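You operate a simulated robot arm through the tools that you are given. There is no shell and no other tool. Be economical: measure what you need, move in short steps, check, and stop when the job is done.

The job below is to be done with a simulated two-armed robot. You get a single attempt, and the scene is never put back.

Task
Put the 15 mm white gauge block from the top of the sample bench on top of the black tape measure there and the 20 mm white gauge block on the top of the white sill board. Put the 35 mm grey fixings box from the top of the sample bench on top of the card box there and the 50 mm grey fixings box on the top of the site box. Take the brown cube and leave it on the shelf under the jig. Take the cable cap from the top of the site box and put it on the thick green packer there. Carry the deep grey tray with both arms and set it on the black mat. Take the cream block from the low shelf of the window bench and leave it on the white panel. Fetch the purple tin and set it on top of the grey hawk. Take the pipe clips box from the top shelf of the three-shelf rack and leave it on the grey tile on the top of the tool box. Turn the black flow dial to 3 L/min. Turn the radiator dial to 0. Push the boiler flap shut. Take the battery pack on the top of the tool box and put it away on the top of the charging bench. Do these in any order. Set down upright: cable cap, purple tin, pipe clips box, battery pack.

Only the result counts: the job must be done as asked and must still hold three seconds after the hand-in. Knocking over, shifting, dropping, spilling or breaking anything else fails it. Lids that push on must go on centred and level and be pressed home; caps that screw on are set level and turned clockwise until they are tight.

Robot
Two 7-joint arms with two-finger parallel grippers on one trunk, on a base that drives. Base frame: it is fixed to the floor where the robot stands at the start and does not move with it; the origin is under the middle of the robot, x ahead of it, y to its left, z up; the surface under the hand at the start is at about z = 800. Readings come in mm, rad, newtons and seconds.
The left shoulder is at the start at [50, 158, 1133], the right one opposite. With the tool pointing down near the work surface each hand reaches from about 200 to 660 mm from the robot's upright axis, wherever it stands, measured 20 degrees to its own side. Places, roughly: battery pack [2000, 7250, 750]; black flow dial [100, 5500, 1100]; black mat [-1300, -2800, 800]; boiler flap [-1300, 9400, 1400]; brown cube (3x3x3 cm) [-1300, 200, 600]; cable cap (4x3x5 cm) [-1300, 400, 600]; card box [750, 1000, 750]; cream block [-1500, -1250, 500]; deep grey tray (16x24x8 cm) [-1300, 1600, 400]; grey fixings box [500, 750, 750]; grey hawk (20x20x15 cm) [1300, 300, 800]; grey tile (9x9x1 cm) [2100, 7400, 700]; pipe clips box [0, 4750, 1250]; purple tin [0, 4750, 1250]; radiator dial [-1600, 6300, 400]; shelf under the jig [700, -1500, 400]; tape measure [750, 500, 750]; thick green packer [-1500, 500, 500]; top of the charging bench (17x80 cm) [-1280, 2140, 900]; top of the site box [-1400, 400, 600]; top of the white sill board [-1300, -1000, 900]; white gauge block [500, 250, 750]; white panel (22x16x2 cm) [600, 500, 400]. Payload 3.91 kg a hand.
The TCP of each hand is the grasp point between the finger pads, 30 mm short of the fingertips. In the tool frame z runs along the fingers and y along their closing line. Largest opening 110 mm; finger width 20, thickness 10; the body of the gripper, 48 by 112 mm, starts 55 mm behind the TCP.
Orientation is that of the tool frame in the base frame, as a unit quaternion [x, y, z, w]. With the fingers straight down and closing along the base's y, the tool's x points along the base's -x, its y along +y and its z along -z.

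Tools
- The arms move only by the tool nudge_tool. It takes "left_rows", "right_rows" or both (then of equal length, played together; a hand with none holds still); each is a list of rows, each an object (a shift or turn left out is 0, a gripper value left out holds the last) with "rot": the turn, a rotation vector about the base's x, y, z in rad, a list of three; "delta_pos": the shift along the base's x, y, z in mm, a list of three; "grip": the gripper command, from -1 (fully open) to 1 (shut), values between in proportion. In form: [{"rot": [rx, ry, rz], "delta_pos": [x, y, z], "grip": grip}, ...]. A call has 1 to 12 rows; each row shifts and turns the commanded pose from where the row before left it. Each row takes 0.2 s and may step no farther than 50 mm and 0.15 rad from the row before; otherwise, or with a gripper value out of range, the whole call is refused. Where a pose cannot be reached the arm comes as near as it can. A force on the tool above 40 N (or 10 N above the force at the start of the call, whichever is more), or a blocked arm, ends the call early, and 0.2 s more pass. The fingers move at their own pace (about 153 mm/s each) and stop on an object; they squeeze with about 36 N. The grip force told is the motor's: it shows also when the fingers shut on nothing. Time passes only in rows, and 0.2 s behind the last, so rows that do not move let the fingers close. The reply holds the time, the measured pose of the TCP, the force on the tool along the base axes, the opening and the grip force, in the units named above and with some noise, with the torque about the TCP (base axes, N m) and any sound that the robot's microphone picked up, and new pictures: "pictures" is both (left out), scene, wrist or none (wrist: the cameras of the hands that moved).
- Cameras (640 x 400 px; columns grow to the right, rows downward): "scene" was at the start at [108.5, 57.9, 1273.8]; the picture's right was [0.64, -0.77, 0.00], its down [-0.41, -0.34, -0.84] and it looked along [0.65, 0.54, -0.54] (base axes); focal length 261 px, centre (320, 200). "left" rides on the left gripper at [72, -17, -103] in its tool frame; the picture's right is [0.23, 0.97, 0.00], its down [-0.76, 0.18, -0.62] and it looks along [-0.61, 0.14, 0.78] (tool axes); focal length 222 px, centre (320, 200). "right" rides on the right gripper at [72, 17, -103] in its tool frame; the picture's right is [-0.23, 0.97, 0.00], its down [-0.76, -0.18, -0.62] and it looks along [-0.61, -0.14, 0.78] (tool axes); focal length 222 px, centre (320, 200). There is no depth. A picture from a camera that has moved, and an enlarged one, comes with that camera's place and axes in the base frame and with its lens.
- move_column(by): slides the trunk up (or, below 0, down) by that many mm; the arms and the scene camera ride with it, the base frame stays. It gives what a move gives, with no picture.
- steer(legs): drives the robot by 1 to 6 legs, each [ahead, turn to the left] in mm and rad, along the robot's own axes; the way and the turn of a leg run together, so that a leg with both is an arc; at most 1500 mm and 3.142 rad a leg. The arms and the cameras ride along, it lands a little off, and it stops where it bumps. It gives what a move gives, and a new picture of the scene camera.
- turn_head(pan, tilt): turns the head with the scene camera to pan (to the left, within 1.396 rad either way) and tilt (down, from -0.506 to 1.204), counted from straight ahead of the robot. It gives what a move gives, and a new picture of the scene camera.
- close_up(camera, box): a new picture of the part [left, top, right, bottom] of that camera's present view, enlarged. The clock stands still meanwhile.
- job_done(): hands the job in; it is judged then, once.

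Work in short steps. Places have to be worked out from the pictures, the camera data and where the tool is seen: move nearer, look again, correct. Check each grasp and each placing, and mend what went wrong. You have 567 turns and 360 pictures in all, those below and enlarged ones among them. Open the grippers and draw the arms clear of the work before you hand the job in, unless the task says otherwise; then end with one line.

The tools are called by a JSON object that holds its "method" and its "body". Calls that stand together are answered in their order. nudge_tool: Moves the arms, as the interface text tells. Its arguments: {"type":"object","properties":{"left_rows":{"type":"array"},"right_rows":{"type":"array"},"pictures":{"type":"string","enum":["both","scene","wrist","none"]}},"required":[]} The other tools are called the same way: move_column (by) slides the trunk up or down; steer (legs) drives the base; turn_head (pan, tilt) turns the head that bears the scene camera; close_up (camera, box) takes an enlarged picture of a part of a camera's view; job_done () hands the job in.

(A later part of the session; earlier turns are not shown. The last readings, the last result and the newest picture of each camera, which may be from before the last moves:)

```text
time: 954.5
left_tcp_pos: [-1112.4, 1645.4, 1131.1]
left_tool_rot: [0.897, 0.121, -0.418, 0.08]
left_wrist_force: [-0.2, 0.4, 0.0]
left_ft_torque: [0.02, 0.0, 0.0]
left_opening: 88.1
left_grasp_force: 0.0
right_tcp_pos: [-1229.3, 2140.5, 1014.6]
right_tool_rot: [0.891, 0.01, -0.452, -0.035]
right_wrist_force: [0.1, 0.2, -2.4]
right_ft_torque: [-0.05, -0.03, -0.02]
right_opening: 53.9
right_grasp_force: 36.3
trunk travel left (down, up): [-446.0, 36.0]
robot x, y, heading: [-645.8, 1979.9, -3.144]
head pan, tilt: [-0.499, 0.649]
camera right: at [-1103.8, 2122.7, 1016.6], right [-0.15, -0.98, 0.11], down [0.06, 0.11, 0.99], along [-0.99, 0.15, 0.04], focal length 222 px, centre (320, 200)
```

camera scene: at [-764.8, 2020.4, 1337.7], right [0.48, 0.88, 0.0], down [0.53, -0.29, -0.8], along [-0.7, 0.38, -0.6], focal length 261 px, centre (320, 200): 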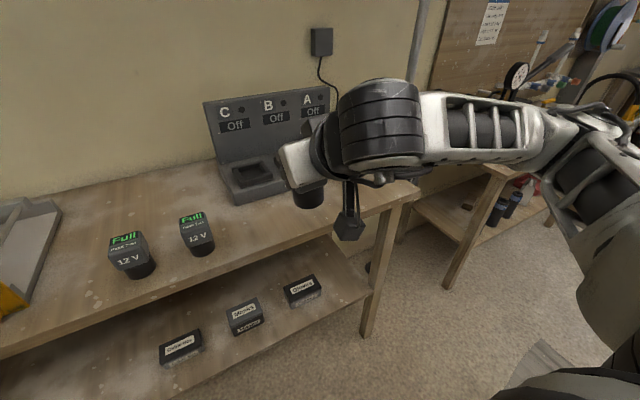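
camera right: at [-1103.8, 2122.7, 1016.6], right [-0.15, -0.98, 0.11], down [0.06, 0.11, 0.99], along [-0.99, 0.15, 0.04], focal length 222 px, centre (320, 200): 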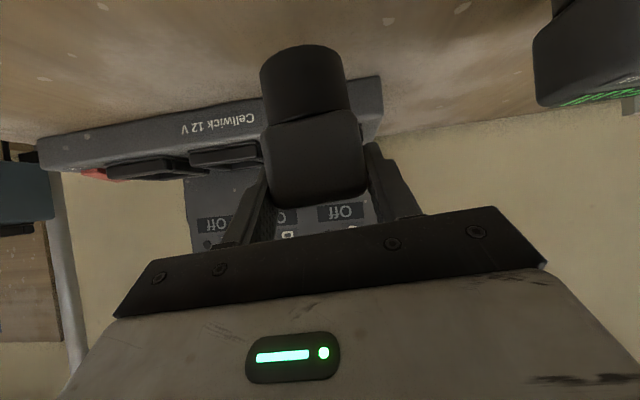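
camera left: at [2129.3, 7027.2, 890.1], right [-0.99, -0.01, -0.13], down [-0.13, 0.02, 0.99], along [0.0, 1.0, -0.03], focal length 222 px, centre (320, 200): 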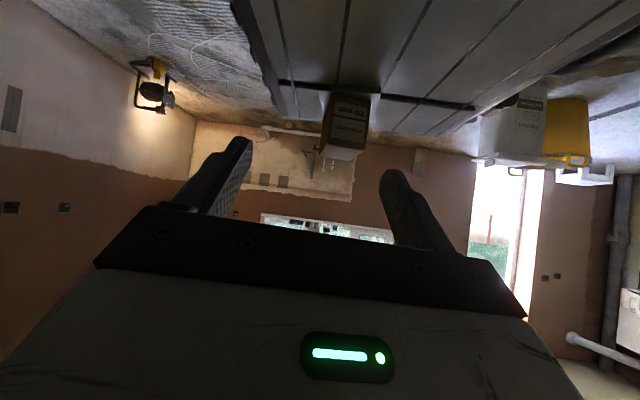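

Lower.

{"method": "nudge_tool", "body": {"right_rows": [{"delta_pos": [0, 0, -20]}, {"delta_pos": [0, 0, -14]}, {"delta_pos": [0, 0, -4]}, {"delta_pos": [0, 0, 0]}], "pictures": "none"}}

```text
time: 955.5
left_tcp_pos: [-1113.7, 1644.8, 1130.8]
left_tool_rot: [0.897, 0.121, -0.418, 0.08]
left_wrist_force: [0.4, 0.5, 0.1]
left_ft_torque: [0.02, 0.0, 0.01]
left_opening: 88.0
left_grasp_force: 0.0
right_tcp_pos: [-1229.8, 2142.9, 978.2]
right_tool_rot: [0.891, 0.009, -0.453, -0.036]
right_wrist_force: [0.1, -0.1, -3.5]
right_ft_torque: [0.0, -0.04, 0.03]
right_opening: 53.7
right_grasp_force: 35.6
trunk travel left (down, up): [-446.0, 36.0]
robot x, y, heading: [-651.7, 1981.0, -3.142]
head pan, tilt: [-0.499, 0.649]
```

{"method": "nudge_tool", "body": {"right_rows": [{"delta_pos": [0, 0, -4]}, {"delta_pos": [0, 0, -4]}, {"delta_pos": [0, 0, 0]}], "pictures": "none"}}

```text
time: 956.2
left_tcp_pos: [-1110.8, 1644.9, 1132.4]
left_tool_rot: [0.896, 0.121, -0.42, 0.08]
left_wrist_force: [-0.4, 0.7, 0.7]
left_ft_torque: [0.02, 0.02, 0.01]
left_opening: 87.9
left_grasp_force: 0.0
right_tcp_pos: [-1229.5, 2142.3, 974.8]
right_tool_rot: [0.888, 0.008, -0.458, -0.036]
right_wrist_force: [1.4, 4.2, 22.4]
right_ft_torque: [-0.15, 0.15, -0.01]
right_opening: 53.8
right_grasp_force: 36.0
trunk travel left (down, up): [-446.0, 36.0]
robot x, y, heading: [-647.6, 1976.8, -3.142]
head pan, tilt: [-0.499, 0.649]
```

Contact. Ease up, release and withdraw along the tool axis.

{"method": "nudge_tool", "body": {"right_rows": [{"delta_pos": [0, 0, 2]}, {"grip": -0.2}, {"grip": -0.4}, {"grip": -0.6}, {"delta_pos": [0, 0, 0]}, {"delta_pos": [20, 0, 16]}, {"delta_pos": [30, 0, 24]}, {"delta_pos": [35, 0, 28]}, {"delta_pos": [40, 10, 20]}, {"delta_pos": [0, 0, 0]}], "pictures": "wrist"}}

```text
time: 958.5
left_tcp_pos: [-1112.5, 1644.4, 1131.7]
left_tool_rot: [0.897, 0.121, -0.418, 0.08]
left_wrist_force: [-0.8, -0.6, 0.1]
left_ft_torque: [-0.01, -0.02, 0.02]
left_opening: 87.9
left_grasp_force: 0.1
right_tcp_pos: [-1105.8, 2149.3, 1058.3]
right_tool_rot: [0.891, 0.011, -0.452, -0.035]
right_wrist_force: [0.6, -0.3, -0.4]
right_ft_torque: [0.03, -0.02, 0.0]
right_opening: 87.9
right_grasp_force: 0.1
trunk travel left (down, up): [-446.0, 36.0]
robot x, y, heading: [-649.3, 1977.4, -3.145]
head pan, tilt: [-0.499, 0.649]
camera right: at [-979.6, 2130.9, 1061.2], right [-0.15, -0.98, 0.11], down [0.06, 0.11, 0.99], along [-0.99, 0.15, 0.04], focal length 222 px, centre (320, 200)
```

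right: 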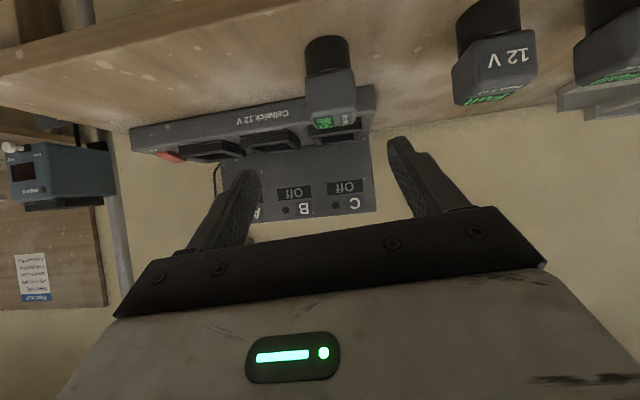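

The battery stands upright on the bench. Only the boiler flap remains. I drive back up the corridor toward it.

{"method": "steer", "body": {"legs": [[-150, 0], [0, -1.535], [1500, 0], [1500, 0], [1400, 0]]}}

```text
time: 984.1
left_tcp_pos: [-868.4, 6778.3, 1131.5]
left_tool_rot: [0.725, -0.542, -0.354, -0.235]
left_wrist_force: [0.1, -0.2, -0.8]
left_ft_torque: [-0.02, -0.02, 0.03]
left_opening: 88.0
left_grasp_force: 0.2
right_tcp_pos: [-362.4, 6781.6, 1059.1]
right_tool_rot: [0.643, -0.617, -0.298, -0.342]
right_wrist_force: [-0.3, 0.2, -0.1]
right_ft_torque: [0.01, 0.01, -0.03]
right_opening: 88.1
right_grasp_force: 0.1
trunk travel left (down, up): [-446.0, 36.0]
robot x, y, heading: [-523.6, 6319.2, 1.593]
head pan, tilt: [-0.499, 0.649]
camera scene: at [-487.6, 6438.4, 1337.7], right [0.89, -0.46, 0.0], down [-0.28, -0.54, -0.8], along [0.37, 0.71, -0.6], focal length 261 px, centre (320, 200)
```

scene: 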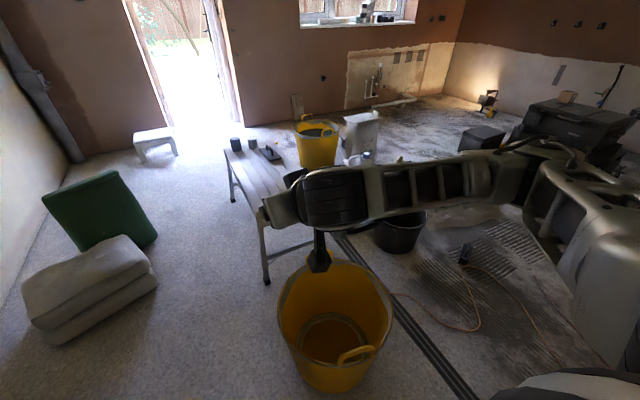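

I shift left to x≈-655 before the bucket and set the head for a downward view.

{"method": "steer", "body": {"legs": [[0, 0.476], [275, 0], [0, -0.49]]}}

{"method": "turn_head", "body": {"pan": 0.0, "tilt": 1.0}}

```text
time: 988.8
left_tcp_pos: [-980.3, 7035.1, 1132.2]
left_tool_rot: [0.715, -0.555, -0.35, -0.242]
left_wrist_force: [0.4, 0.1, -0.6]
left_ft_torque: [-0.03, -0.03, 0.01]
left_opening: 87.9
left_grasp_force: 0.1
right_tcp_pos: [-474.9, 7020.3, 1059.9]
right_tool_rot: [0.631, -0.628, -0.292, -0.348]
right_wrist_force: [-0.1, -0.1, -0.6]
right_ft_torque: [-0.03, 0.0, 0.0]
right_opening: 88.2
right_grasp_force: 0.0
trunk travel left (down, up): [-446.0, 36.0]
robot x, y, heading: [-656.5, 6568.4, 1.554]
head pan, tilt: [-0.499, 0.649]
camera scene: at [-611.7, 6680.9, 1337.7], right [0.87, -0.49, 0.0], down [-0.3, -0.53, -0.8], along [0.39, 0.69, -0.6], focal length 261 px, centre (320, 200)
```

scene: 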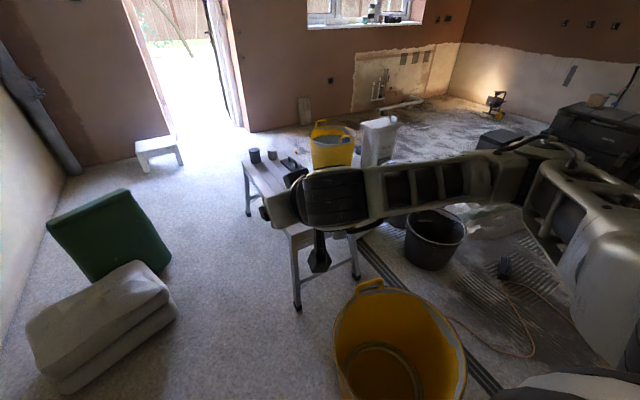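

```text
time: 989.7
left_tcp_pos: [-981.2, 7033.6, 1130.7]
left_tool_rot: [0.715, -0.555, -0.351, -0.242]
left_wrist_force: [0.5, -0.4, -0.1]
left_ft_torque: [0.01, -0.04, 0.02]
left_opening: 87.9
left_grasp_force: 0.1
right_tcp_pos: [-475.7, 7018.6, 1058.5]
right_tool_rot: [0.632, -0.628, -0.292, -0.347]
right_wrist_force: [0.2, -0.1, -0.6]
right_ft_torque: [0.02, -0.01, 0.02]
right_opening: 88.1
right_grasp_force: 0.1
trunk travel left (down, up): [-446.0, 36.0]
robot x, y, heading: [-654.4, 6563.2, 1.558]
head pan, tilt: [0.0, 1.0]
camera scene: at [-653.6, 6675.0, 1310.0], right [1.0, -0.02, 0.0], down [-0.01, -0.84, -0.54], along [0.01, 0.54, -0.84], focal length 261 px, centre (320, 200)
```

scene: 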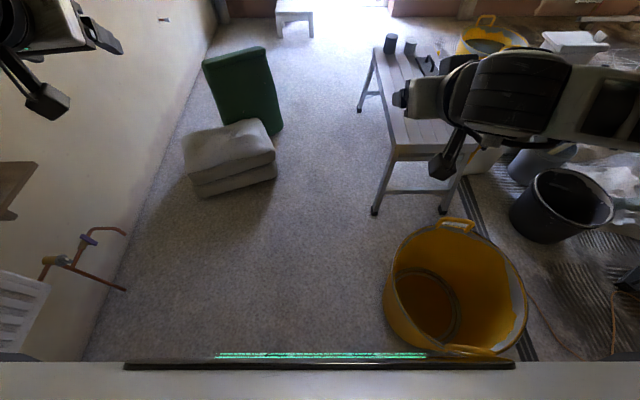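

Lower the trunk a bit (to see the feet) and advance past the bucket.

{"method": "move_column", "body": {"by": -85}}

{"method": "steer", "body": {"legs": [[0, 0.04], [620, 0]]}}

```text
time: 990.9
left_tcp_pos: [-980.2, 7034.1, 1045.4]
left_tool_rot: [0.715, -0.554, -0.351, -0.242]
left_wrist_force: [-0.2, 0.9, -1.0]
left_ft_torque: [0.0, 0.01, -0.02]
left_opening: 88.2
left_grasp_force: 0.1
right_tcp_pos: [-476.2, 7020.3, 974.4]
right_tool_rot: [0.632, -0.628, -0.292, -0.347]
right_wrist_force: [-0.7, -0.6, 0.4]
right_ft_torque: [-0.06, 0.0, 0.01]
right_opening: 87.9
right_grasp_force: 0.1
trunk travel left (down, up): [-361.0, 121.0]
robot x, y, heading: [-656.5, 6565.5, 1.554]
head pan, tilt: [0.0, 1.0]
```

```text
time: 993.1
left_tcp_pos: [-1000.4, 7223.9, 1045.3]
left_tool_rot: [0.724, -0.543, -0.355, -0.237]
left_wrist_force: [0.1, -0.5, 0.3]
left_ft_torque: [0.0, -0.03, -0.01]
left_opening: 87.9
left_grasp_force: 0.0
right_tcp_pos: [-495.4, 7225.5, 974.3]
right_tool_rot: [0.643, -0.617, -0.299, -0.342]
right_wrist_force: [-0.2, -0.7, 0.0]
right_ft_torque: [-0.02, 0.02, 0.03]
right_opening: 87.9
right_grasp_force: 0.0
trunk travel left (down, up): [-361.0, 121.0]
robot x, y, heading: [-653.7, 6763.3, 1.59]
head pan, tilt: [0.0, 1.0]
stopped in leg 2: the robot was blocked; the commanded pose is now the measured one
camera scene: at [-661.8, 6875.9, 1224.9], right [1.0, 0.02, 0.0], down [0.02, -0.84, -0.54], along [-0.01, 0.54, -0.84], focal length 261 px, centre (320, 200)
```

scene: 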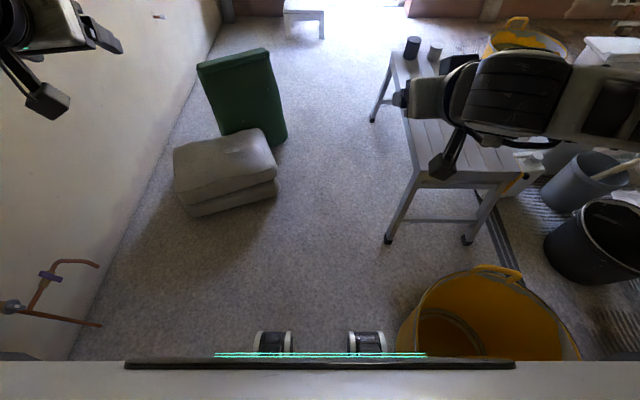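

I re-run the successful manoeuvre around the bucket.

{"method": "steer", "body": {"legs": [[-150, 0], [0, 0.29], [175, 0], [0, -0.31], [470, 0]]}}

```text
time: 999.9
left_tcp_pos: [-1040.6, 7708.7, 1046.7]
left_tool_rot: [0.718, -0.55, -0.352, -0.24]
left_wrist_force: [-0.3, -0.2, 0.1]
left_ft_torque: [0.0, 0.01, 0.0]
left_opening: 88.0
left_grasp_force: 0.1
right_tcp_pos: [-537.2, 7700.2, 973.8]
right_tool_rot: [0.636, -0.625, -0.294, -0.345]
right_wrist_force: [0.1, 0.0, -0.1]
right_ft_torque: [0.0, 0.02, -0.01]
right_opening: 88.0
right_grasp_force: 0.1
trunk travel left (down, up): [-361.0, 121.0]
robot x, y, heading: [-710.4, 7242.4, 1.563]
head pan, tilt: [0.0, 1.0]
camera scene: at [-709.4, 7354.8, 1224.9], right [1.0, 0.0, 0.0], down [0.0, -0.84, -0.54], along [0.0, 0.54, -0.84], focal length 261 px, centre (320, 200)
```

scene: 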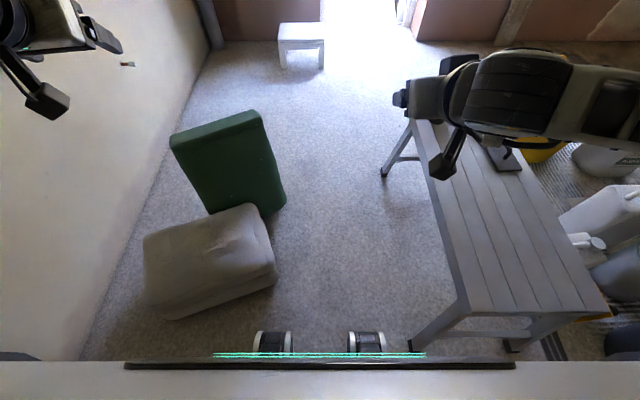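

Good view. I enter the gap: turn right 0.3, forward 225, then ease left to nearly straight.

{"method": "steer", "body": {"legs": [[0, -0.29], [235, 0], [0, 0.15]]}}

```text
time: 1003.2
left_tcp_pos: [-896.7, 7975.1, 1046.7]
left_tool_rot: [0.673, -0.604, -0.333, -0.268]
left_wrist_force: [0.3, 0.0, 0.0]
left_ft_torque: [-0.02, -0.04, 0.02]
left_opening: 87.7
left_grasp_force: 0.1
right_tcp_pos: [-397.9, 7888.7, 974.4]
right_tool_rot: [-0.586, 0.672, 0.267, 0.367]
right_wrist_force: [-0.7, 0.6, -0.1]
right_ft_torque: [-0.01, -0.01, -0.02]
right_opening: 88.0
right_grasp_force: 0.1
trunk travel left (down, up): [-361.0, 121.0]
robot x, y, heading: [-641.3, 7463.0, 1.414]
head pan, tilt: [0.0, 1.0]
camera scene: at [-623.5, 7573.1, 1225.0], right [0.99, -0.16, 0.0], down [-0.13, -0.83, -0.54], along [0.09, 0.53, -0.84], focal length 261 px, centre (320, 200)
```

scene: 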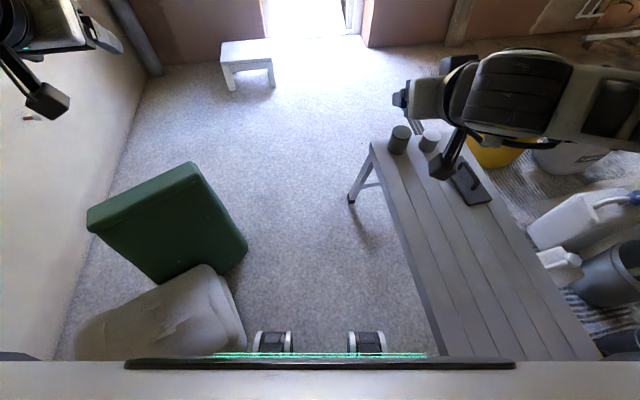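

The sack's near corner is now beside the front foot; the way opens on the left ahead. I proceed with small steps, easing left progressively.

{"method": "steer", "body": {"legs": [[100, 0], [0, 0.06], [90, 0]]}}

```text
time: 1004.5
left_tcp_pos: [-878.3, 8060.0, 1047.8]
left_tool_rot: [0.672, -0.605, -0.332, -0.268]
left_wrist_force: [-0.9, 0.0, 1.0]
left_ft_torque: [0.01, 0.0, 0.03]
left_opening: 88.0
left_grasp_force: 0.0
right_tcp_pos: [-381.0, 7970.7, 974.0]
right_tool_rot: [-0.584, 0.673, 0.265, 0.369]
right_wrist_force: [-0.2, 0.7, -0.2]
right_ft_torque: [-0.02, 0.02, -0.01]
right_opening: 88.2
right_grasp_force: 0.0
trunk travel left (down, up): [-361.0, 121.0]
robot x, y, heading: [-617.6, 7542.6, 1.413]
head pan, tilt: [0.0, 1.0]
stopped in leg 2: the robot was blocked; the commanded pose is now the measured one
camera scene: at [-603.0, 7655.7, 1225.0], right [0.99, -0.15, 0.0], down [-0.13, -0.83, -0.54], along [0.08, 0.53, -0.84], focal length 261 px, centre (320, 200)
```

scene: 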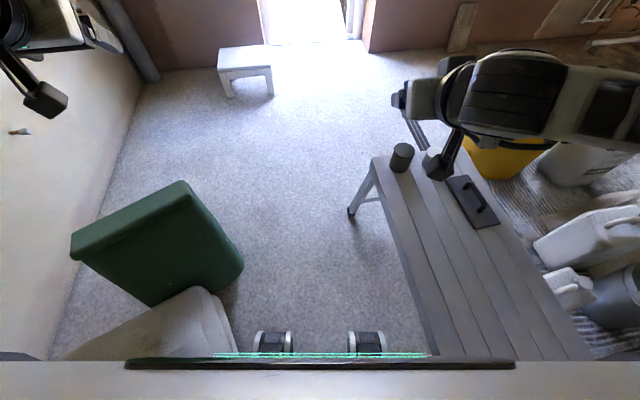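

The right-front corner touches the workmate's edge. I back 30 mm, ease left, and continue.

{"method": "steer", "body": {"legs": [[-30, 0], [0, 0.07], [150, 0], [0, 0.06], [80, 0]]}}

```text
time: 1005.5
left_tcp_pos: [-884.6, 8030.9, 1046.8]
left_tool_rot: [0.673, -0.605, -0.331, -0.266]
left_wrist_force: [-0.1, -0.5, -0.9]
left_ft_torque: [-0.02, 0.01, -0.02]
left_opening: 87.9
left_grasp_force: 0.1
right_tcp_pos: [-388.3, 7943.1, 974.2]
right_tool_rot: [-0.586, 0.673, 0.265, 0.367]
right_wrist_force: [0.0, -0.1, 0.1]
right_ft_torque: [0.01, -0.02, 0.02]
right_opening: 88.1
right_grasp_force: 0.1
trunk travel left (down, up): [-361.0, 121.0]
robot x, y, heading: [-625.2, 7521.4, 1.412]
head pan, tilt: [0.0, 1.0]
stopped in leg 1: the robot was blocked; the commanded pose is now the measured one
camera scene: at [-608.8, 7627.6, 1224.9], right [0.99, -0.15, 0.0], down [-0.13, -0.83, -0.54], along [0.08, 0.53, -0.84], focal length 261 px, centre (320, 200)
```

scene: 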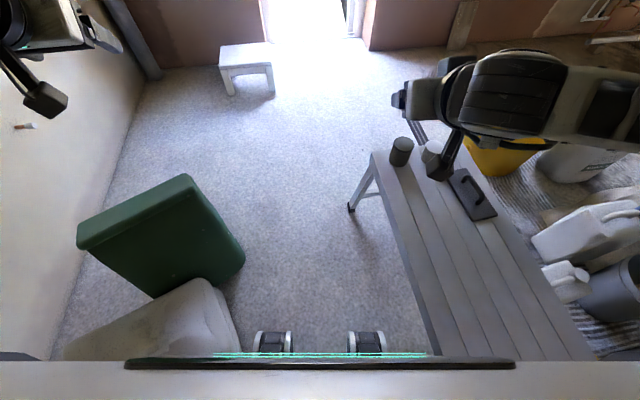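

{"method": "steer", "body": {"legs": [[0, 0.07], [140, 0]]}}

```text
time: 1006.9
left_tcp_pos: [-913.1, 8053.0, 1045.2]
left_tool_rot: [0.693, -0.581, -0.341, -0.256]
left_wrist_force: [-0.4, -0.4, -0.4]
left_ft_torque: [0.03, -0.01, -0.01]
left_opening: 87.9
left_grasp_force: 0.2
right_tcp_pos: [-409.7, 8000.0, 974.5]
right_tool_rot: [-0.608, 0.651, 0.278, 0.358]
right_wrist_force: [-0.1, -0.9, 0.4]
right_ft_torque: [-0.03, -0.02, 0.01]
right_opening: 88.1
right_grasp_force: 0.0
trunk travel left (down, up): [-361.0, 121.0]
robot x, y, heading: [-614.1, 7559.9, 1.485]
head pan, tilt: [0.0, 1.0]
stopped in leg 2: the robot was blocked; the commanded pose is now the measured one
camera scene: at [-604.3, 7670.0, 1225.0], right [1.0, -0.09, 0.0], down [-0.07, -0.84, -0.54], along [0.05, 0.54, -0.84], focal length 261 px, centre (320, 200)
```

scene: 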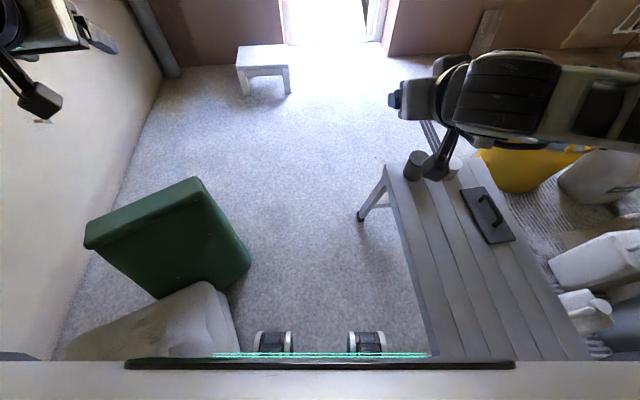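

Slight contact at the right again; ease left 0.06 and go on.

{"method": "steer", "body": {"legs": [[-12, 0]]}}

{"method": "steer", "body": {"legs": [[0, 0.06], [160, 0]]}}

```text
time: 1007.7
left_tcp_pos: [-911.7, 8042.0, 1046.0]
left_tool_rot: [0.693, -0.582, -0.341, -0.256]
left_wrist_force: [-1.5, -0.3, -0.3]
left_ft_torque: [0.02, 0.01, -0.02]
left_opening: 87.8
left_grasp_force: 0.0
right_tcp_pos: [-410.9, 7988.6, 975.0]
right_tool_rot: [-0.609, 0.652, 0.278, 0.358]
right_wrist_force: [-0.6, 0.4, 0.8]
right_ft_torque: [0.01, 0.01, -0.02]
right_opening: 88.0
right_grasp_force: 0.1
trunk travel left (down, up): [-361.0, 121.0]
robot x, y, heading: [-614.1, 7548.0, 1.485]
head pan, tilt: [0.0, 1.0]
camera scene: at [-605.1, 7658.2, 1225.0], right [1.0, -0.09, 0.0], down [-0.07, -0.84, -0.54], along [0.05, 0.54, -0.84], focal length 261 px, centre (320, 200)
```

scene: 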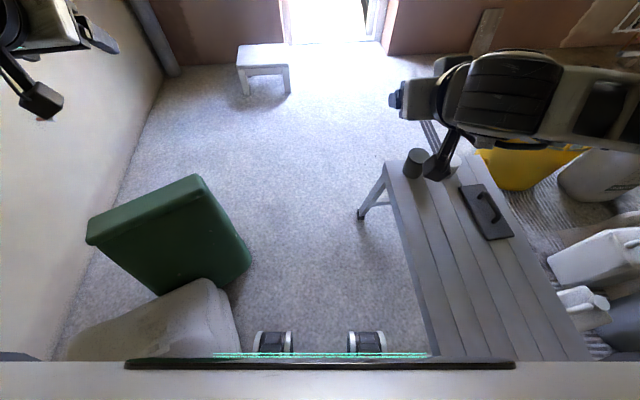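

```text
time: 1009.3
left_tcp_pos: [-939.7, 8050.8, 1046.2]
left_tool_rot: [0.709, -0.562, -0.348, -0.245]
left_wrist_force: [0.8, 0.2, 0.3]
left_ft_torque: [0.0, -0.01, 0.03]
left_opening: 88.1
left_grasp_force: 0.1
right_tcp_pos: [-434.8, 8025.4, 973.7]
right_tool_rot: [-0.628, 0.633, 0.289, 0.348]
right_wrist_force: [-0.3, -0.2, -0.5]
right_ft_torque: [0.0, -0.02, 0.0]
right_opening: 87.9
right_grasp_force: 0.1
trunk travel left (down, up): [-361.0, 121.0]
robot x, y, heading: [-606.7, 7576.3, 1.55]
head pan, tilt: [0.0, 1.0]
stopped in leg 2: the robot was blocked; the commanded pose is now the measured one
camera scene: at [-605.5, 7684.8, 1225.0], right [1.0, -0.02, 0.0], down [-0.02, -0.84, -0.54], along [0.01, 0.54, -0.84], focal length 261 px, centre (320, 200)
```

scene: 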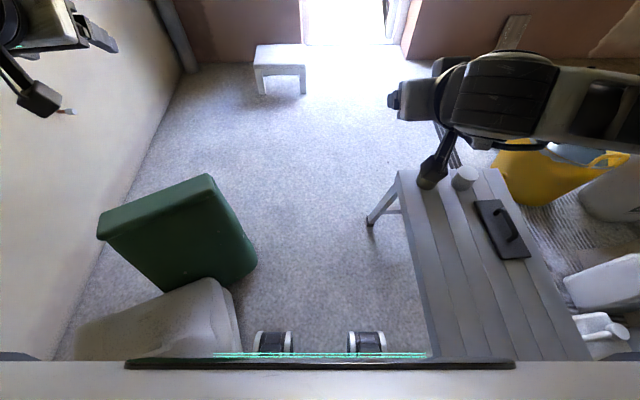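

I continue with a balanced wiggle in one call.

{"method": "steer", "body": {"legs": [[-10, 0], [0, -0.02], [60, 0], [0, 0.03], [70, 0], [60, 0.02]]}}

```text
time: 1010.8
left_tcp_pos: [-929.6, 8063.5, 1046.0]
left_tool_rot: [0.705, -0.566, -0.347, -0.249]
left_wrist_force: [-0.1, -0.2, -0.4]
left_ft_torque: [-0.01, 0.03, 0.02]
left_opening: 88.0
left_grasp_force: 0.1
right_tcp_pos: [-425.4, 8032.4, 974.5]
right_tool_rot: [-0.624, 0.638, 0.286, 0.35]
right_wrist_force: [-0.6, -0.9, -0.2]
right_ft_torque: [0.01, 0.0, -0.01]
right_opening: 88.0
right_grasp_force: 0.1
trunk travel left (down, up): [-361.0, 121.0]
robot x, y, heading: [-601.9, 7586.4, 1.54]
head pan, tilt: [0.0, 1.0]
stopped in leg 3: the robot was blocked; the commanded pose is now the measured one
camera scene: at [-600.6, 7694.3, 1225.0], right [1.0, -0.03, 0.0], down [-0.03, -0.84, -0.54], along [0.02, 0.54, -0.84], focal length 261 px, centre (320, 200)
```

scene: 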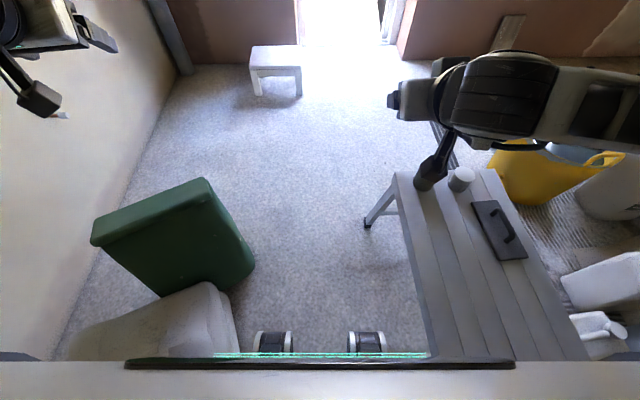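

Re-triangulating shows the workmate's top is lower and further right; the tight points are its near foot (behind-right) and the sack corner (front-left). Turning right gains room at both. I do that and advance.

{"method": "steer", "body": {"legs": [[-15, 0], [0, -0.1], [150, 0], [0, 0.08], [150, 0]]}}

```text
time: 1012.3
left_tcp_pos: [-880.5, 8081.5, 1045.9]
left_tool_rot: [0.675, -0.602, -0.334, -0.266]
left_wrist_force: [0.8, 0.3, -0.8]
left_ft_torque: [0.02, 0.02, -0.01]
left_opening: 87.9
left_grasp_force: 0.1
right_tcp_pos: [-383.4, 7998.0, 973.1]
right_tool_rot: [-0.591, 0.668, 0.268, 0.364]
right_wrist_force: [-0.5, 0.4, -0.4]
right_ft_torque: [-0.04, -0.02, 0.01]
right_opening: 87.8
right_grasp_force: 0.0
trunk travel left (down, up): [-361.0, 121.0]
robot x, y, heading: [-605.2, 7569.5, 1.433]
head pan, tilt: [0.0, 1.0]
stopped in leg 3: the robot was blocked; the commanded pose is now the measured one
camera scene: at [-590.2, 7679.5, 1225.0], right [0.99, -0.14, 0.0], down [-0.11, -0.83, -0.54], along [0.07, 0.54, -0.84], focal length 261 px, centre (320, 200)
```

scene: 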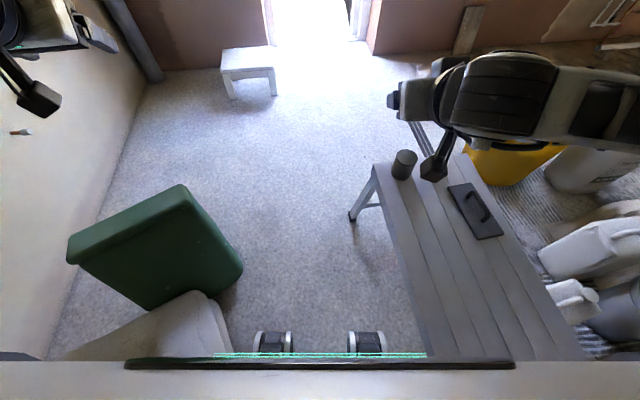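

The sack's upper bulge reaches x≈-828, so I should be ~15 mm further right. I back up, shift right and try again.

{"method": "steer", "body": {"legs": [[-60, 0], [0, -0.17], [80, 0], [0, 0.16], [130, 0]]}}

```text
time: 1013.5
left_tcp_pos: [-883.3, 8050.7, 1045.4]
left_tool_rot: [0.676, -0.602, -0.333, -0.265]
left_wrist_force: [-0.4, 0.8, -0.2]
left_ft_torque: [-0.02, 0.0, 0.01]
left_opening: 88.1
left_grasp_force: 0.1
right_tcp_pos: [-385.9, 7968.3, 973.1]
right_tool_rot: [-0.59, 0.67, 0.267, 0.364]
right_wrist_force: [-0.5, -0.4, -0.9]
right_ft_torque: [0.02, -0.01, 0.0]
right_opening: 88.1
right_grasp_force: 0.1
trunk travel left (down, up): [-361.0, 121.0]
robot x, y, heading: [-614.4, 7539.8, 1.438]
head pan, tilt: [0.0, 1.0]
stopped in leg 1: the robot was blocked; the commanded pose is now the measured one
camera scene: at [-602.9, 7651.1, 1225.0], right [0.99, -0.13, 0.0], down [-0.11, -0.83, -0.54], along [0.07, 0.54, -0.84], focal length 261 px, centre (320, 200)
```

scene: 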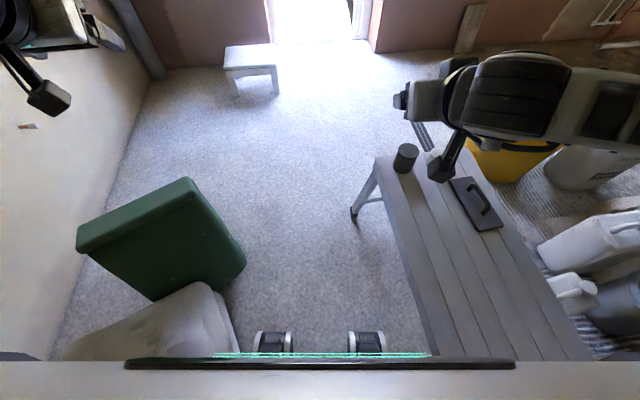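

This gap is geometrically too narrow. The remaining route to the boiler is through the big room, west of the tool box. I back out first.

{"method": "steer", "body": {"legs": [[-90, 0], [0, 0.03], [-400, 0], [-450, 0], [-300, 0]]}}

```text
time: 1014.9
left_tcp_pos: [-898.5, 7963.7, 1046.6]
left_tool_rot: [0.677, -0.6, -0.334, -0.266]
left_wrist_force: [0.1, 1.0, 0.2]
left_ft_torque: [-0.01, 0.01, -0.03]
left_opening: 87.9
left_grasp_force: 0.0
right_tcp_pos: [-399.7, 7882.5, 971.6]
right_tool_rot: [-0.591, 0.668, 0.268, 0.364]
right_wrist_force: [-0.7, 1.0, -0.1]
right_ft_torque: [-0.02, 0.03, 0.0]
right_opening: 87.9
right_grasp_force: 0.1
trunk travel left (down, up): [-361.0, 121.0]
robot x, y, heading: [-635.0, 7458.9, 1.447]
head pan, tilt: [0.0, 1.0]
stopped in leg 2: the robot was blocked; the commanded pose is now the measured one
camera scene: at [-624.6, 7565.3, 1224.9], right [0.99, -0.12, 0.0], down [-0.1, -0.84, -0.54], along [0.07, 0.54, -0.84], focal length 261 px, centre (320, 200)
```

scene: 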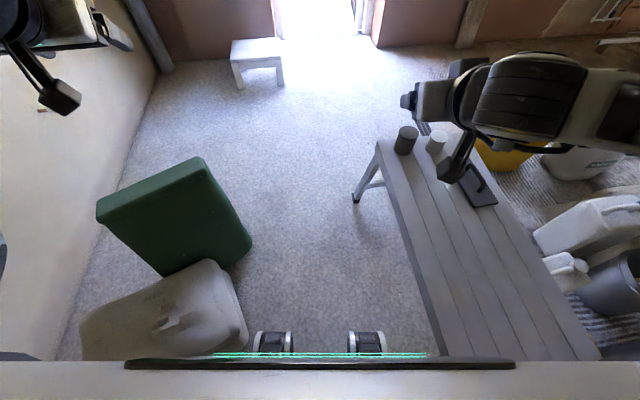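

{"method": "steer", "body": {"legs": [[-450, 0], [-430, 0], [-250, 0]]}}

```text
time: 1021.1
left_tcp_pos: [-1028.3, 6859.3, 1046.8]
left_tool_rot: [0.674, -0.602, -0.334, -0.267]
left_wrist_force: [0.0, -0.1, 0.1]
left_ft_torque: [0.01, 0.03, 0.02]
left_opening: 88.1
left_grasp_force: 0.2
right_tcp_pos: [-530.1, 6775.1, 973.3]
right_tool_rot: [-0.589, 0.669, 0.268, 0.365]
right_wrist_force: [0.7, -0.1, -0.3]
right_ft_torque: [-0.01, -0.02, 0.0]
right_opening: 87.7
right_grasp_force: 0.1
trunk travel left (down, up): [-361.0, 121.0]
robot x, y, heading: [-771.2, 6348.7, 1.438]
head pan, tilt: [0.0, 1.0]
camera scene: at [-757.4, 6459.5, 1225.0], right [0.99, -0.13, 0.0], down [-0.11, -0.83, -0.54], along [0.07, 0.54, -0.84], focal length 261 px, centre (320, 200)
```

scene: 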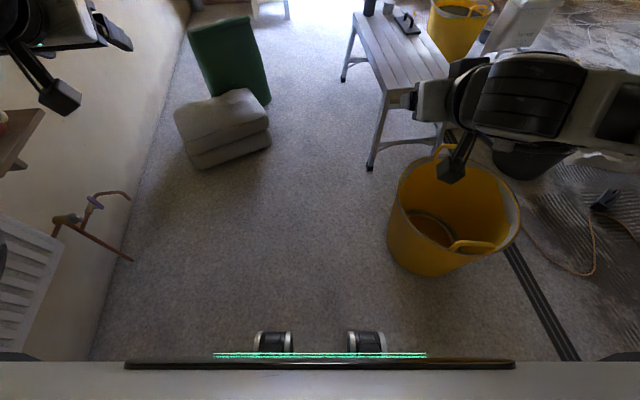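

I go around through the main area: back down the corridor and into the big room.

{"method": "steer", "body": {"legs": [[0, -1.42], [0, -1.41], [1500, 0], [0, -0.18], [1500, 0], [1450, 0]]}}

```text
time: 1050.0
left_tcp_pos: [-96.4, 1471.2, 1047.3]
left_tool_rot: [0.55, 0.718, -0.241, 0.352]
left_wrist_force: [-0.6, 0.3, 0.1]
left_ft_torque: [0.01, 0.02, 0.0]
left_opening: 87.9
left_grasp_force: 0.1
right_tcp_pos: [-602.3, 1481.2, 973.0]
right_tool_rot: [0.624, 0.638, -0.343, 0.293]
right_wrist_force: [0.0, 0.4, -0.4]
right_ft_torque: [-0.01, 0.01, -0.02]
right_opening: 88.3
right_grasp_force: 0.0
trunk travel left (down, up): [-361.0, 121.0]
robot x, y, heading: [-426.1, 1940.6, -1.552]
head pan, tilt: [0.0, 1.0]
camera scene: at [-424.9, 1829.2, 1225.0], right [-1.0, -0.02, 0.0], down [-0.02, 0.84, -0.54], along [0.01, -0.54, -0.84], focal length 261 px, centre (320, 200)
```

scene: 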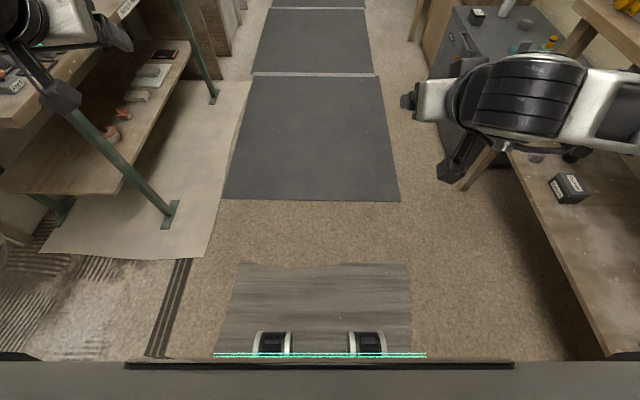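

Through to the big room: drive east, then north along x≈1450.

{"method": "steer", "body": {"legs": [[0, 1.552], [1000, 0], [900, 0], [0, 1.571], [1500, 0], [1500, 0]]}}

```text
time: 1081.5
left_tcp_pos: [1195.4, 5412.7, 1046.2]
left_tool_rot: [0.712, -0.557, -0.35, -0.245]
left_wrist_force: [0.6, 0.5, -0.9]
left_ft_torque: [-0.04, 0.03, -0.03]
left_opening: 88.2
left_grasp_force: 0.2
right_tcp_pos: [1700.1, 5391.6, 973.6]
right_tool_rot: [-0.629, 0.632, 0.289, 0.348]
right_wrist_force: [0.8, 0.3, -0.1]
right_ft_torque: [-0.03, 0.04, 0.01]
right_opening: 88.0
right_grasp_force: 0.1
trunk travel left (down, up): [-361.0, 121.0]
robot x, y, heading: [1512.0, 4941.2, 1.564]
head pan, tilt: [0.0, 1.0]
camera scene: at [1514.2, 5050.1, 1225.0], right [1.0, 0.0, 0.0], down [0.0, -0.84, -0.54], along [0.0, 0.54, -0.84], focal length 261 px, centre (320, 200)
```

scene: 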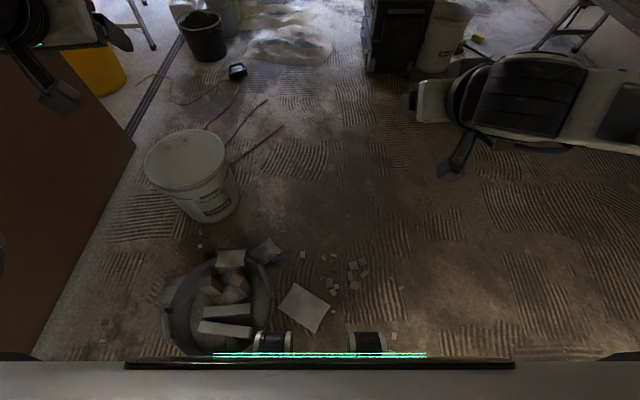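

There is rubble and a tub just ahead. I back off and go round it on the right, then cut back to x≈1450 at y≈6500.

{"method": "steer", "body": {"legs": [[-300, 0], [0, -0.9], [690, 0], [0, 0.907], [1100, 0], [0, 1.04]]}}

```text
time: 1099.6
left_tcp_pos: [1487.7, 6138.2, 1046.9]
left_tool_rot: [0.897, -0.116, -0.426, -0.031]
left_wrist_force: [-0.3, -0.5, 0.1]
left_ft_torque: [0.02, -0.01, -0.01]
left_opening: 88.0
left_grasp_force: 0.0
right_tcp_pos: [1745.9, 6571.2, 973.2]
right_tool_rot: [0.864, -0.22, -0.427, -0.15]
right_wrist_force: [-0.4, 0.1, 0.4]
right_ft_torque: [-0.02, 0.0, 0.01]
right_opening: 88.0
right_grasp_force: 0.1
trunk travel left (down, up): [-361.0, 121.0]
robot x, y, heading: [2055.5, 6194.5, 2.64]
head pan, tilt: [0.0, 1.0]
camera scene: at [1958.2, 6246.8, 1225.0], right [0.48, 0.88, 0.0], down [0.74, -0.4, -0.54], along [-0.47, 0.26, -0.84], focal length 261 px, centre (320, 200)
```

scene: 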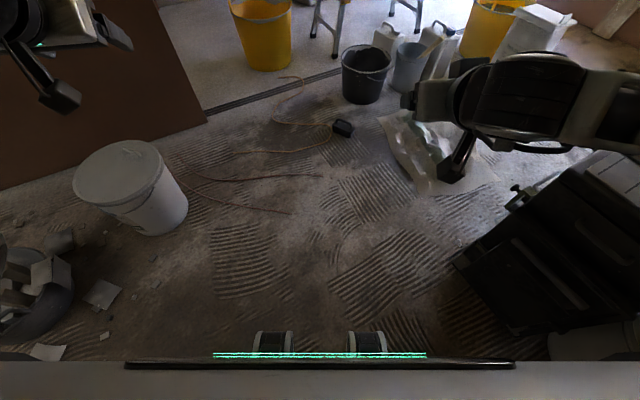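

Clear to proceed. I move to about (1470, 6510), face north and try crossing the sheet area.

{"method": "steer", "body": {"legs": [[660, 0], [0, -1.07], [600, 0]]}}

```text
time: 1109.1
left_tcp_pos: [1128.1, 7601.4, 1047.5]
left_tool_rot: [0.715, -0.553, -0.352, -0.243]
left_wrist_force: [-0.1, -0.7, -0.6]
left_ft_torque: [0.02, 0.0, 0.01]
left_opening: 88.1
left_grasp_force: 0.0
right_tcp_pos: [1632.8, 7586.0, 972.9]
right_tool_rot: [0.634, -0.627, -0.291, -0.346]
right_wrist_force: [0.0, 0.5, 0.3]
right_ft_torque: [0.01, -0.01, -0.02]
right_opening: 88.1
right_grasp_force: 0.0
trunk travel left (down, up): [-361.0, 121.0]
robot x, y, heading: [1452.6, 7135.4, 1.58]
head pan, tilt: [0.0, 1.0]
camera scene: at [1451.5, 7242.8, 1224.9], right [1.0, 0.01, 0.0], down [0.01, -0.84, -0.54], along [0.0, 0.54, -0.84], focal length 261 px, centre (320, 200)
```

scene: 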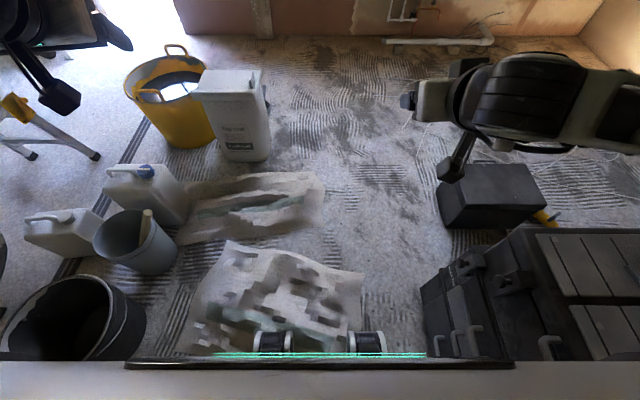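

The sheets do not block. I continue north to y≈8930 and turn west toward the boiler.

{"method": "steer", "body": {"legs": [[0, -0.05], [900, 0], [920, 0], [0, 1.61], [1000, 0]]}}

```text
time: 1124.4
left_tcp_pos: [889.2, 8634.3, 1047.1]
left_tool_rot: [0.893, 0.136, -0.419, 0.087]
left_wrist_force: [-0.4, 0.8, 0.2]
left_ft_torque: [0.0, 0.0, 0.01]
left_opening: 88.2
left_grasp_force: 0.2
right_tcp_pos: [881.8, 9139.9, 972.8]
right_tool_rot: [0.891, 0.026, -0.451, -0.028]
right_wrist_force: [-0.4, 0.4, -0.4]
right_ft_torque: [-0.03, -0.02, -0.01]
right_opening: 88.2
right_grasp_force: 0.0
trunk travel left (down, up): [-361.0, 121.0]
robot x, y, heading: [1345.6, 8977.6, -3.088]
head pan, tilt: [0.0, 1.0]
stopped in leg 5: the robot was blocked; the commanded pose is now the measured one
camera scene: at [1233.2, 8975.0, 1225.0], right [-0.05, 1.0, 0.0], down [0.84, 0.05, -0.54], along [-0.54, -0.03, -0.84], focal length 261 px, centre (320, 200)
```

scene: 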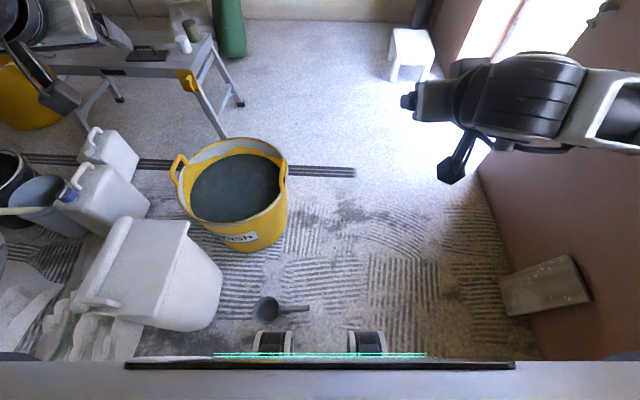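

A ladle lies right ahead of the left foot. I back off and pass further north, at y≈9250.

{"method": "steer", "body": {"legs": [[-200, 0], [0, -1.0], [340, 0], [0, 0.95], [1000, 0], [900, 0]]}}

```text
time: 1141.5
left_tcp_pos: [-973.1, 8808.2, 1047.8]
left_tool_rot: [0.892, 0.141, -0.419, 0.09]
left_wrist_force: [0.0, 0.0, -0.7]
left_ft_torque: [-0.03, 0.02, -0.01]
left_opening: 88.1
left_grasp_force: 0.0
right_tcp_pos: [-987.7, 9313.0, 971.9]
right_tool_rot: [0.891, 0.032, -0.452, -0.025]
right_wrist_force: [0.0, -0.2, -0.2]
right_ft_torque: [-0.02, 0.02, 0.03]
right_opening: 88.0
right_grasp_force: 0.1
trunk travel left (down, up): [-361.0, 121.0]
robot x, y, heading: [-523.3, 9163.3, -3.073]
head pan, tilt: [0.0, 1.0]
stopped in leg 6: the robot was blocked; the commanded pose is now the measured one
camera scene: at [-633.5, 9154.0, 1225.0], right [-0.07, 1.0, 0.0], down [0.84, 0.06, -0.54], along [-0.54, -0.04, -0.84], focal length 261 px, centre (320, 200)
```

scene: 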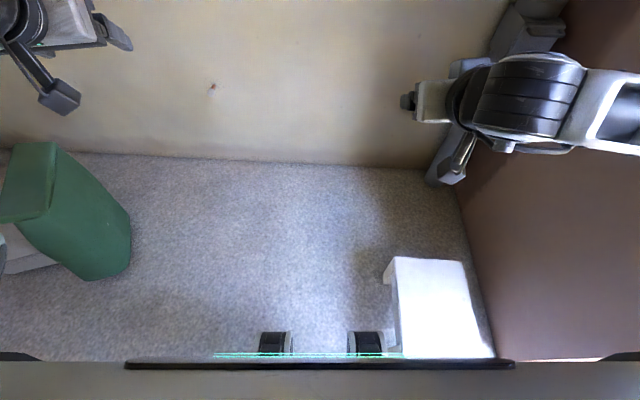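

I've reached the corner; the stool is at my right front. I back 40 mm and look up at the boiler flap.

{"method": "steer", "body": {"legs": [[-40, 0]]}}

{"method": "turn_head", "body": {"pan": -0.3, "tilt": -0.1}}

```text
time: 1142.4
left_tcp_pos: [-932.3, 8811.2, 1047.8]
left_tool_rot: [0.893, 0.141, -0.419, 0.089]
left_wrist_force: [-0.1, -0.4, -0.1]
left_ft_torque: [0.0, 0.01, -0.03]
left_opening: 88.2
left_grasp_force: 0.1
right_tcp_pos: [-947.4, 9316.0, 972.2]
right_tool_rot: [0.891, 0.032, -0.452, -0.025]
right_wrist_force: [0.4, 0.3, 0.4]
right_ft_torque: [0.01, 0.0, 0.0]
right_opening: 88.0
right_grasp_force: 0.0
trunk travel left (down, up): [-361.0, 121.0]
robot x, y, heading: [-483.2, 9163.6, -3.073]
head pan, tilt: [0.0, 1.0]
camera scene: at [-593.5, 9156.8, 1225.0], right [-0.07, 1.0, 0.0], down [0.84, 0.06, -0.54], along [-0.54, -0.04, -0.84], focal length 261 px, centre (320, 200)
```

scene: 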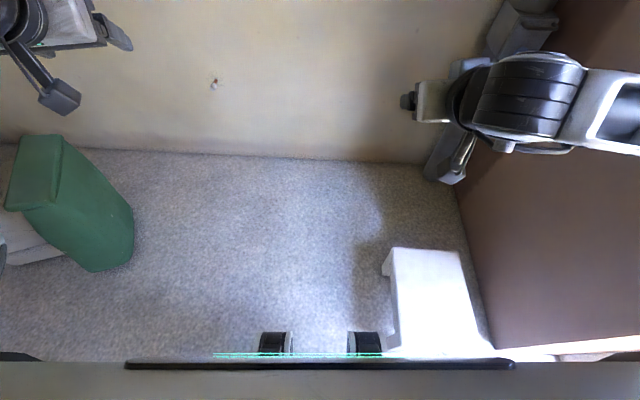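

```text
time: 1143.8
left_tcp_pos: [-933.1, 8811.3, 1047.3]
left_tool_rot: [0.893, 0.141, -0.417, 0.09]
left_wrist_force: [0.0, -0.4, 0.3]
left_ft_torque: [-0.02, -0.05, 0.0]
left_opening: 87.8
left_grasp_force: 0.1
right_tcp_pos: [-948.5, 9314.7, 971.9]
right_tool_rot: [0.892, 0.032, -0.451, -0.025]
right_wrist_force: [0.4, 0.4, -0.4]
right_ft_torque: [-0.02, -0.04, 0.0]
right_opening: 87.8
right_grasp_force: 0.1
trunk travel left (down, up): [-361.0, 121.0]
robot x, y, heading: [-486.9, 9162.4, -3.071]
head pan, tilt: [-0.3, -0.099]
camera scene: at [-609.3, 9181.5, 1320.9], right [0.23, 0.97, 0.0], down [-0.1, 0.02, -1.0], along [-0.97, 0.23, 0.1], focal length 261 px, centre (320, 200)
```

scene: 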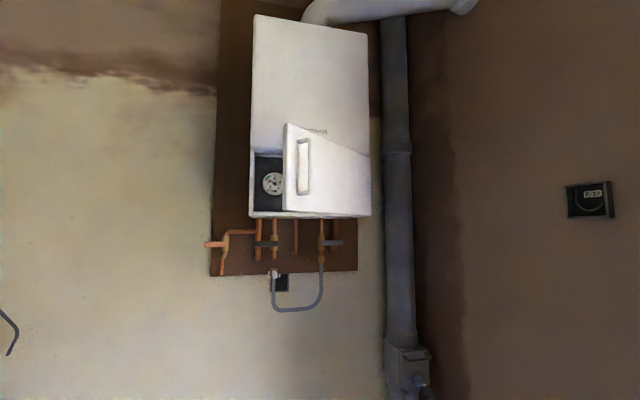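

The flap is hinged on its right side and stands ~30° open: free edge ≈(-1145, 9232), hinge ≈(-1291, 9485), z 1356–1533. I shift the base clear of the stool and closer.

{"method": "steer", "body": {"legs": [[-100, 0], [0, 0.3], [210, 0], [0, -0.37], [130, 0]]}}

{"method": "move_column", "body": {"by": 115}}

```text
time: 1149.1
left_tcp_pos: [-1186.3, 8784.1, 1047.1]
left_tool_rot: [0.898, 0.102, -0.422, 0.071]
left_wrist_force: [-1.2, 0.5, -0.2]
left_ft_torque: [-0.05, 0.0, 0.03]
left_opening: 88.1
left_grasp_force: 0.0
right_tcp_pos: [-1155.3, 9288.4, 973.2]
right_tool_rot: [0.892, -0.007, -0.449, -0.045]
right_wrist_force: [-1.0, -0.3, 0.2]
right_ft_torque: [0.01, 0.01, 0.01]
right_opening: 88.0
right_grasp_force: 0.1
trunk travel left (down, up): [-361.0, 121.0]
robot x, y, heading: [-704.7, 9098.5, 3.121]
head pan, tilt: [-0.3, -0.099]
camera scene: at [-831.1, 9125.5, 1320.9], right [0.31, 0.95, 0.0], down [-0.09, 0.03, -1.0], along [-0.95, 0.31, 0.1], focal length 261 px, centre (320, 200)
```

scene: 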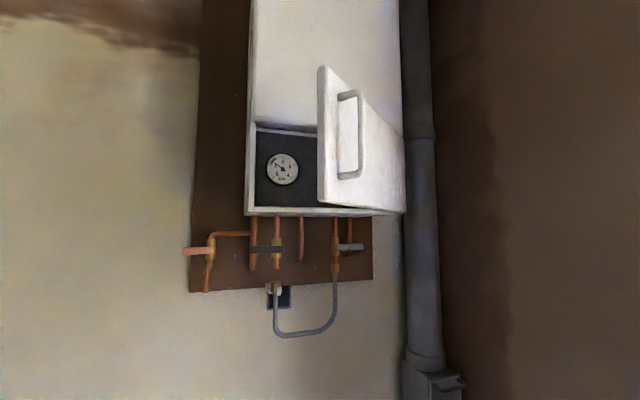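

```text
time: 1150.6
left_tcp_pos: [-1185.0, 8784.6, 1162.5]
left_tool_rot: [0.898, 0.102, -0.421, 0.071]
left_wrist_force: [0.3, 0.2, 0.0]
left_ft_torque: [0.0, 0.02, -0.02]
left_opening: 88.0
left_grasp_force: 0.0
right_tcp_pos: [-1156.5, 9289.1, 1087.9]
right_tool_rot: [0.892, -0.007, -0.45, -0.045]
right_wrist_force: [0.1, -0.4, -0.1]
right_ft_torque: [-0.03, 0.02, 0.01]
right_opening: 88.1
right_grasp_force: 0.0
trunk travel left (down, up): [-476.0, 6.0]
robot x, y, heading: [-708.9, 9092.7, 3.129]
head pan, tilt: [-0.3, -0.099]
```

Refined: front plane x≈-1351, free edge (-1134, 9229), hinge (-1351, 9509). I back off 260 mm, raise the right hand with closed fingers to z≈1440 pointing forward, then push by driving.

{"method": "steer", "body": {"legs": [[-260, 0]]}}

{"method": "nudge_tool", "body": {"right_rows": [{"delta_pos": [-10, 3, 40], "grip": 1}, {"delta_pos": [-10, 3, 42], "rot": [0, 0.1, 0]}, {"delta_pos": [-15, 3, 42], "rot": [0, 0.1, 0]}, {"delta_pos": [-15, 3, 42], "rot": [0, 0.1, 0]}, {"delta_pos": [-15, 3, 42], "rot": [0, 0.1, 0]}, {"delta_pos": [-15, 3, 42], "rot": [0, 0.1, 0]}, {"delta_pos": [-15, 3, 42]}, {"delta_pos": [-15, 3, 42]}, {"delta_pos": [-15, 3, 20]}, {"delta_pos": [0, 0, 0]}], "pictures": "none"}}

```text
time: 1152.5
left_tcp_pos: [-915.2, 8775.5, 1162.2]
left_tool_rot: [0.898, 0.108, -0.421, 0.075]
left_wrist_force: [0.5, 0.0, -0.5]
left_ft_torque: [-0.03, -0.01, 0.04]
left_opening: 88.0
left_grasp_force: 0.1
right_tcp_pos: [-891.8, 9280.4, 1088.3]
right_tool_rot: [0.891, -0.001, -0.451, -0.042]
right_wrist_force: [0.3, -0.2, -0.1]
right_ft_torque: [0.01, 0.02, 0.0]
right_opening: 88.1
right_grasp_force: 0.1
trunk travel left (down, up): [-476.0, 6.0]
robot x, y, heading: [-440.0, 9093.6, 3.14]
head pan, tilt: [-0.3, -0.099]
camera scene: at [-564.3, 9121.0, 1436.1], right [0.3, 0.95, 0.0], down [-0.1, 0.03, -0.99], along [-0.95, 0.3, 0.1], focal length 261 px, centre (320, 200)
```

scene: 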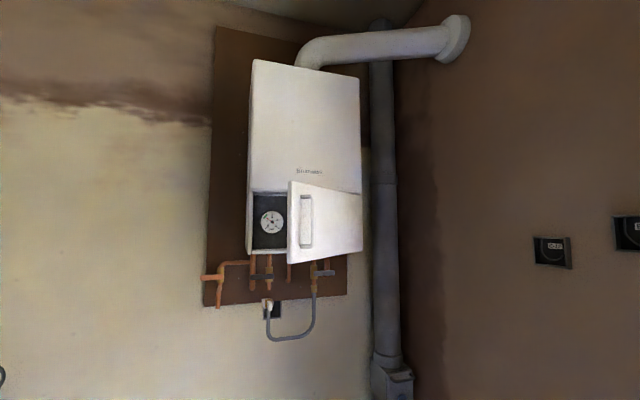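

```text
time: 1154.7
left_tcp_pos: [-915.2, 8775.5, 1163.5]
left_tool_rot: [0.898, 0.108, -0.421, 0.074]
left_wrist_force: [-0.1, 0.1, 0.2]
left_ft_torque: [0.03, 0.02, 0.01]
left_opening: 87.7
left_grasp_force: 0.1
right_tcp_pos: [-1018.1, 9310.3, 1442.2]
right_tool_rot: [0.753, -0.01, -0.657, -0.039]
right_wrist_force: [0.2, -0.3, 0.3]
right_ft_torque: [0.01, 0.0, -0.01]
right_opening: 0.1
right_grasp_force: 35.8
trunk travel left (down, up): [-476.0, 6.0]
robot x, y, heading: [-439.1, 9095.3, 3.135]
head pan, tilt: [-0.3, -0.099]
```

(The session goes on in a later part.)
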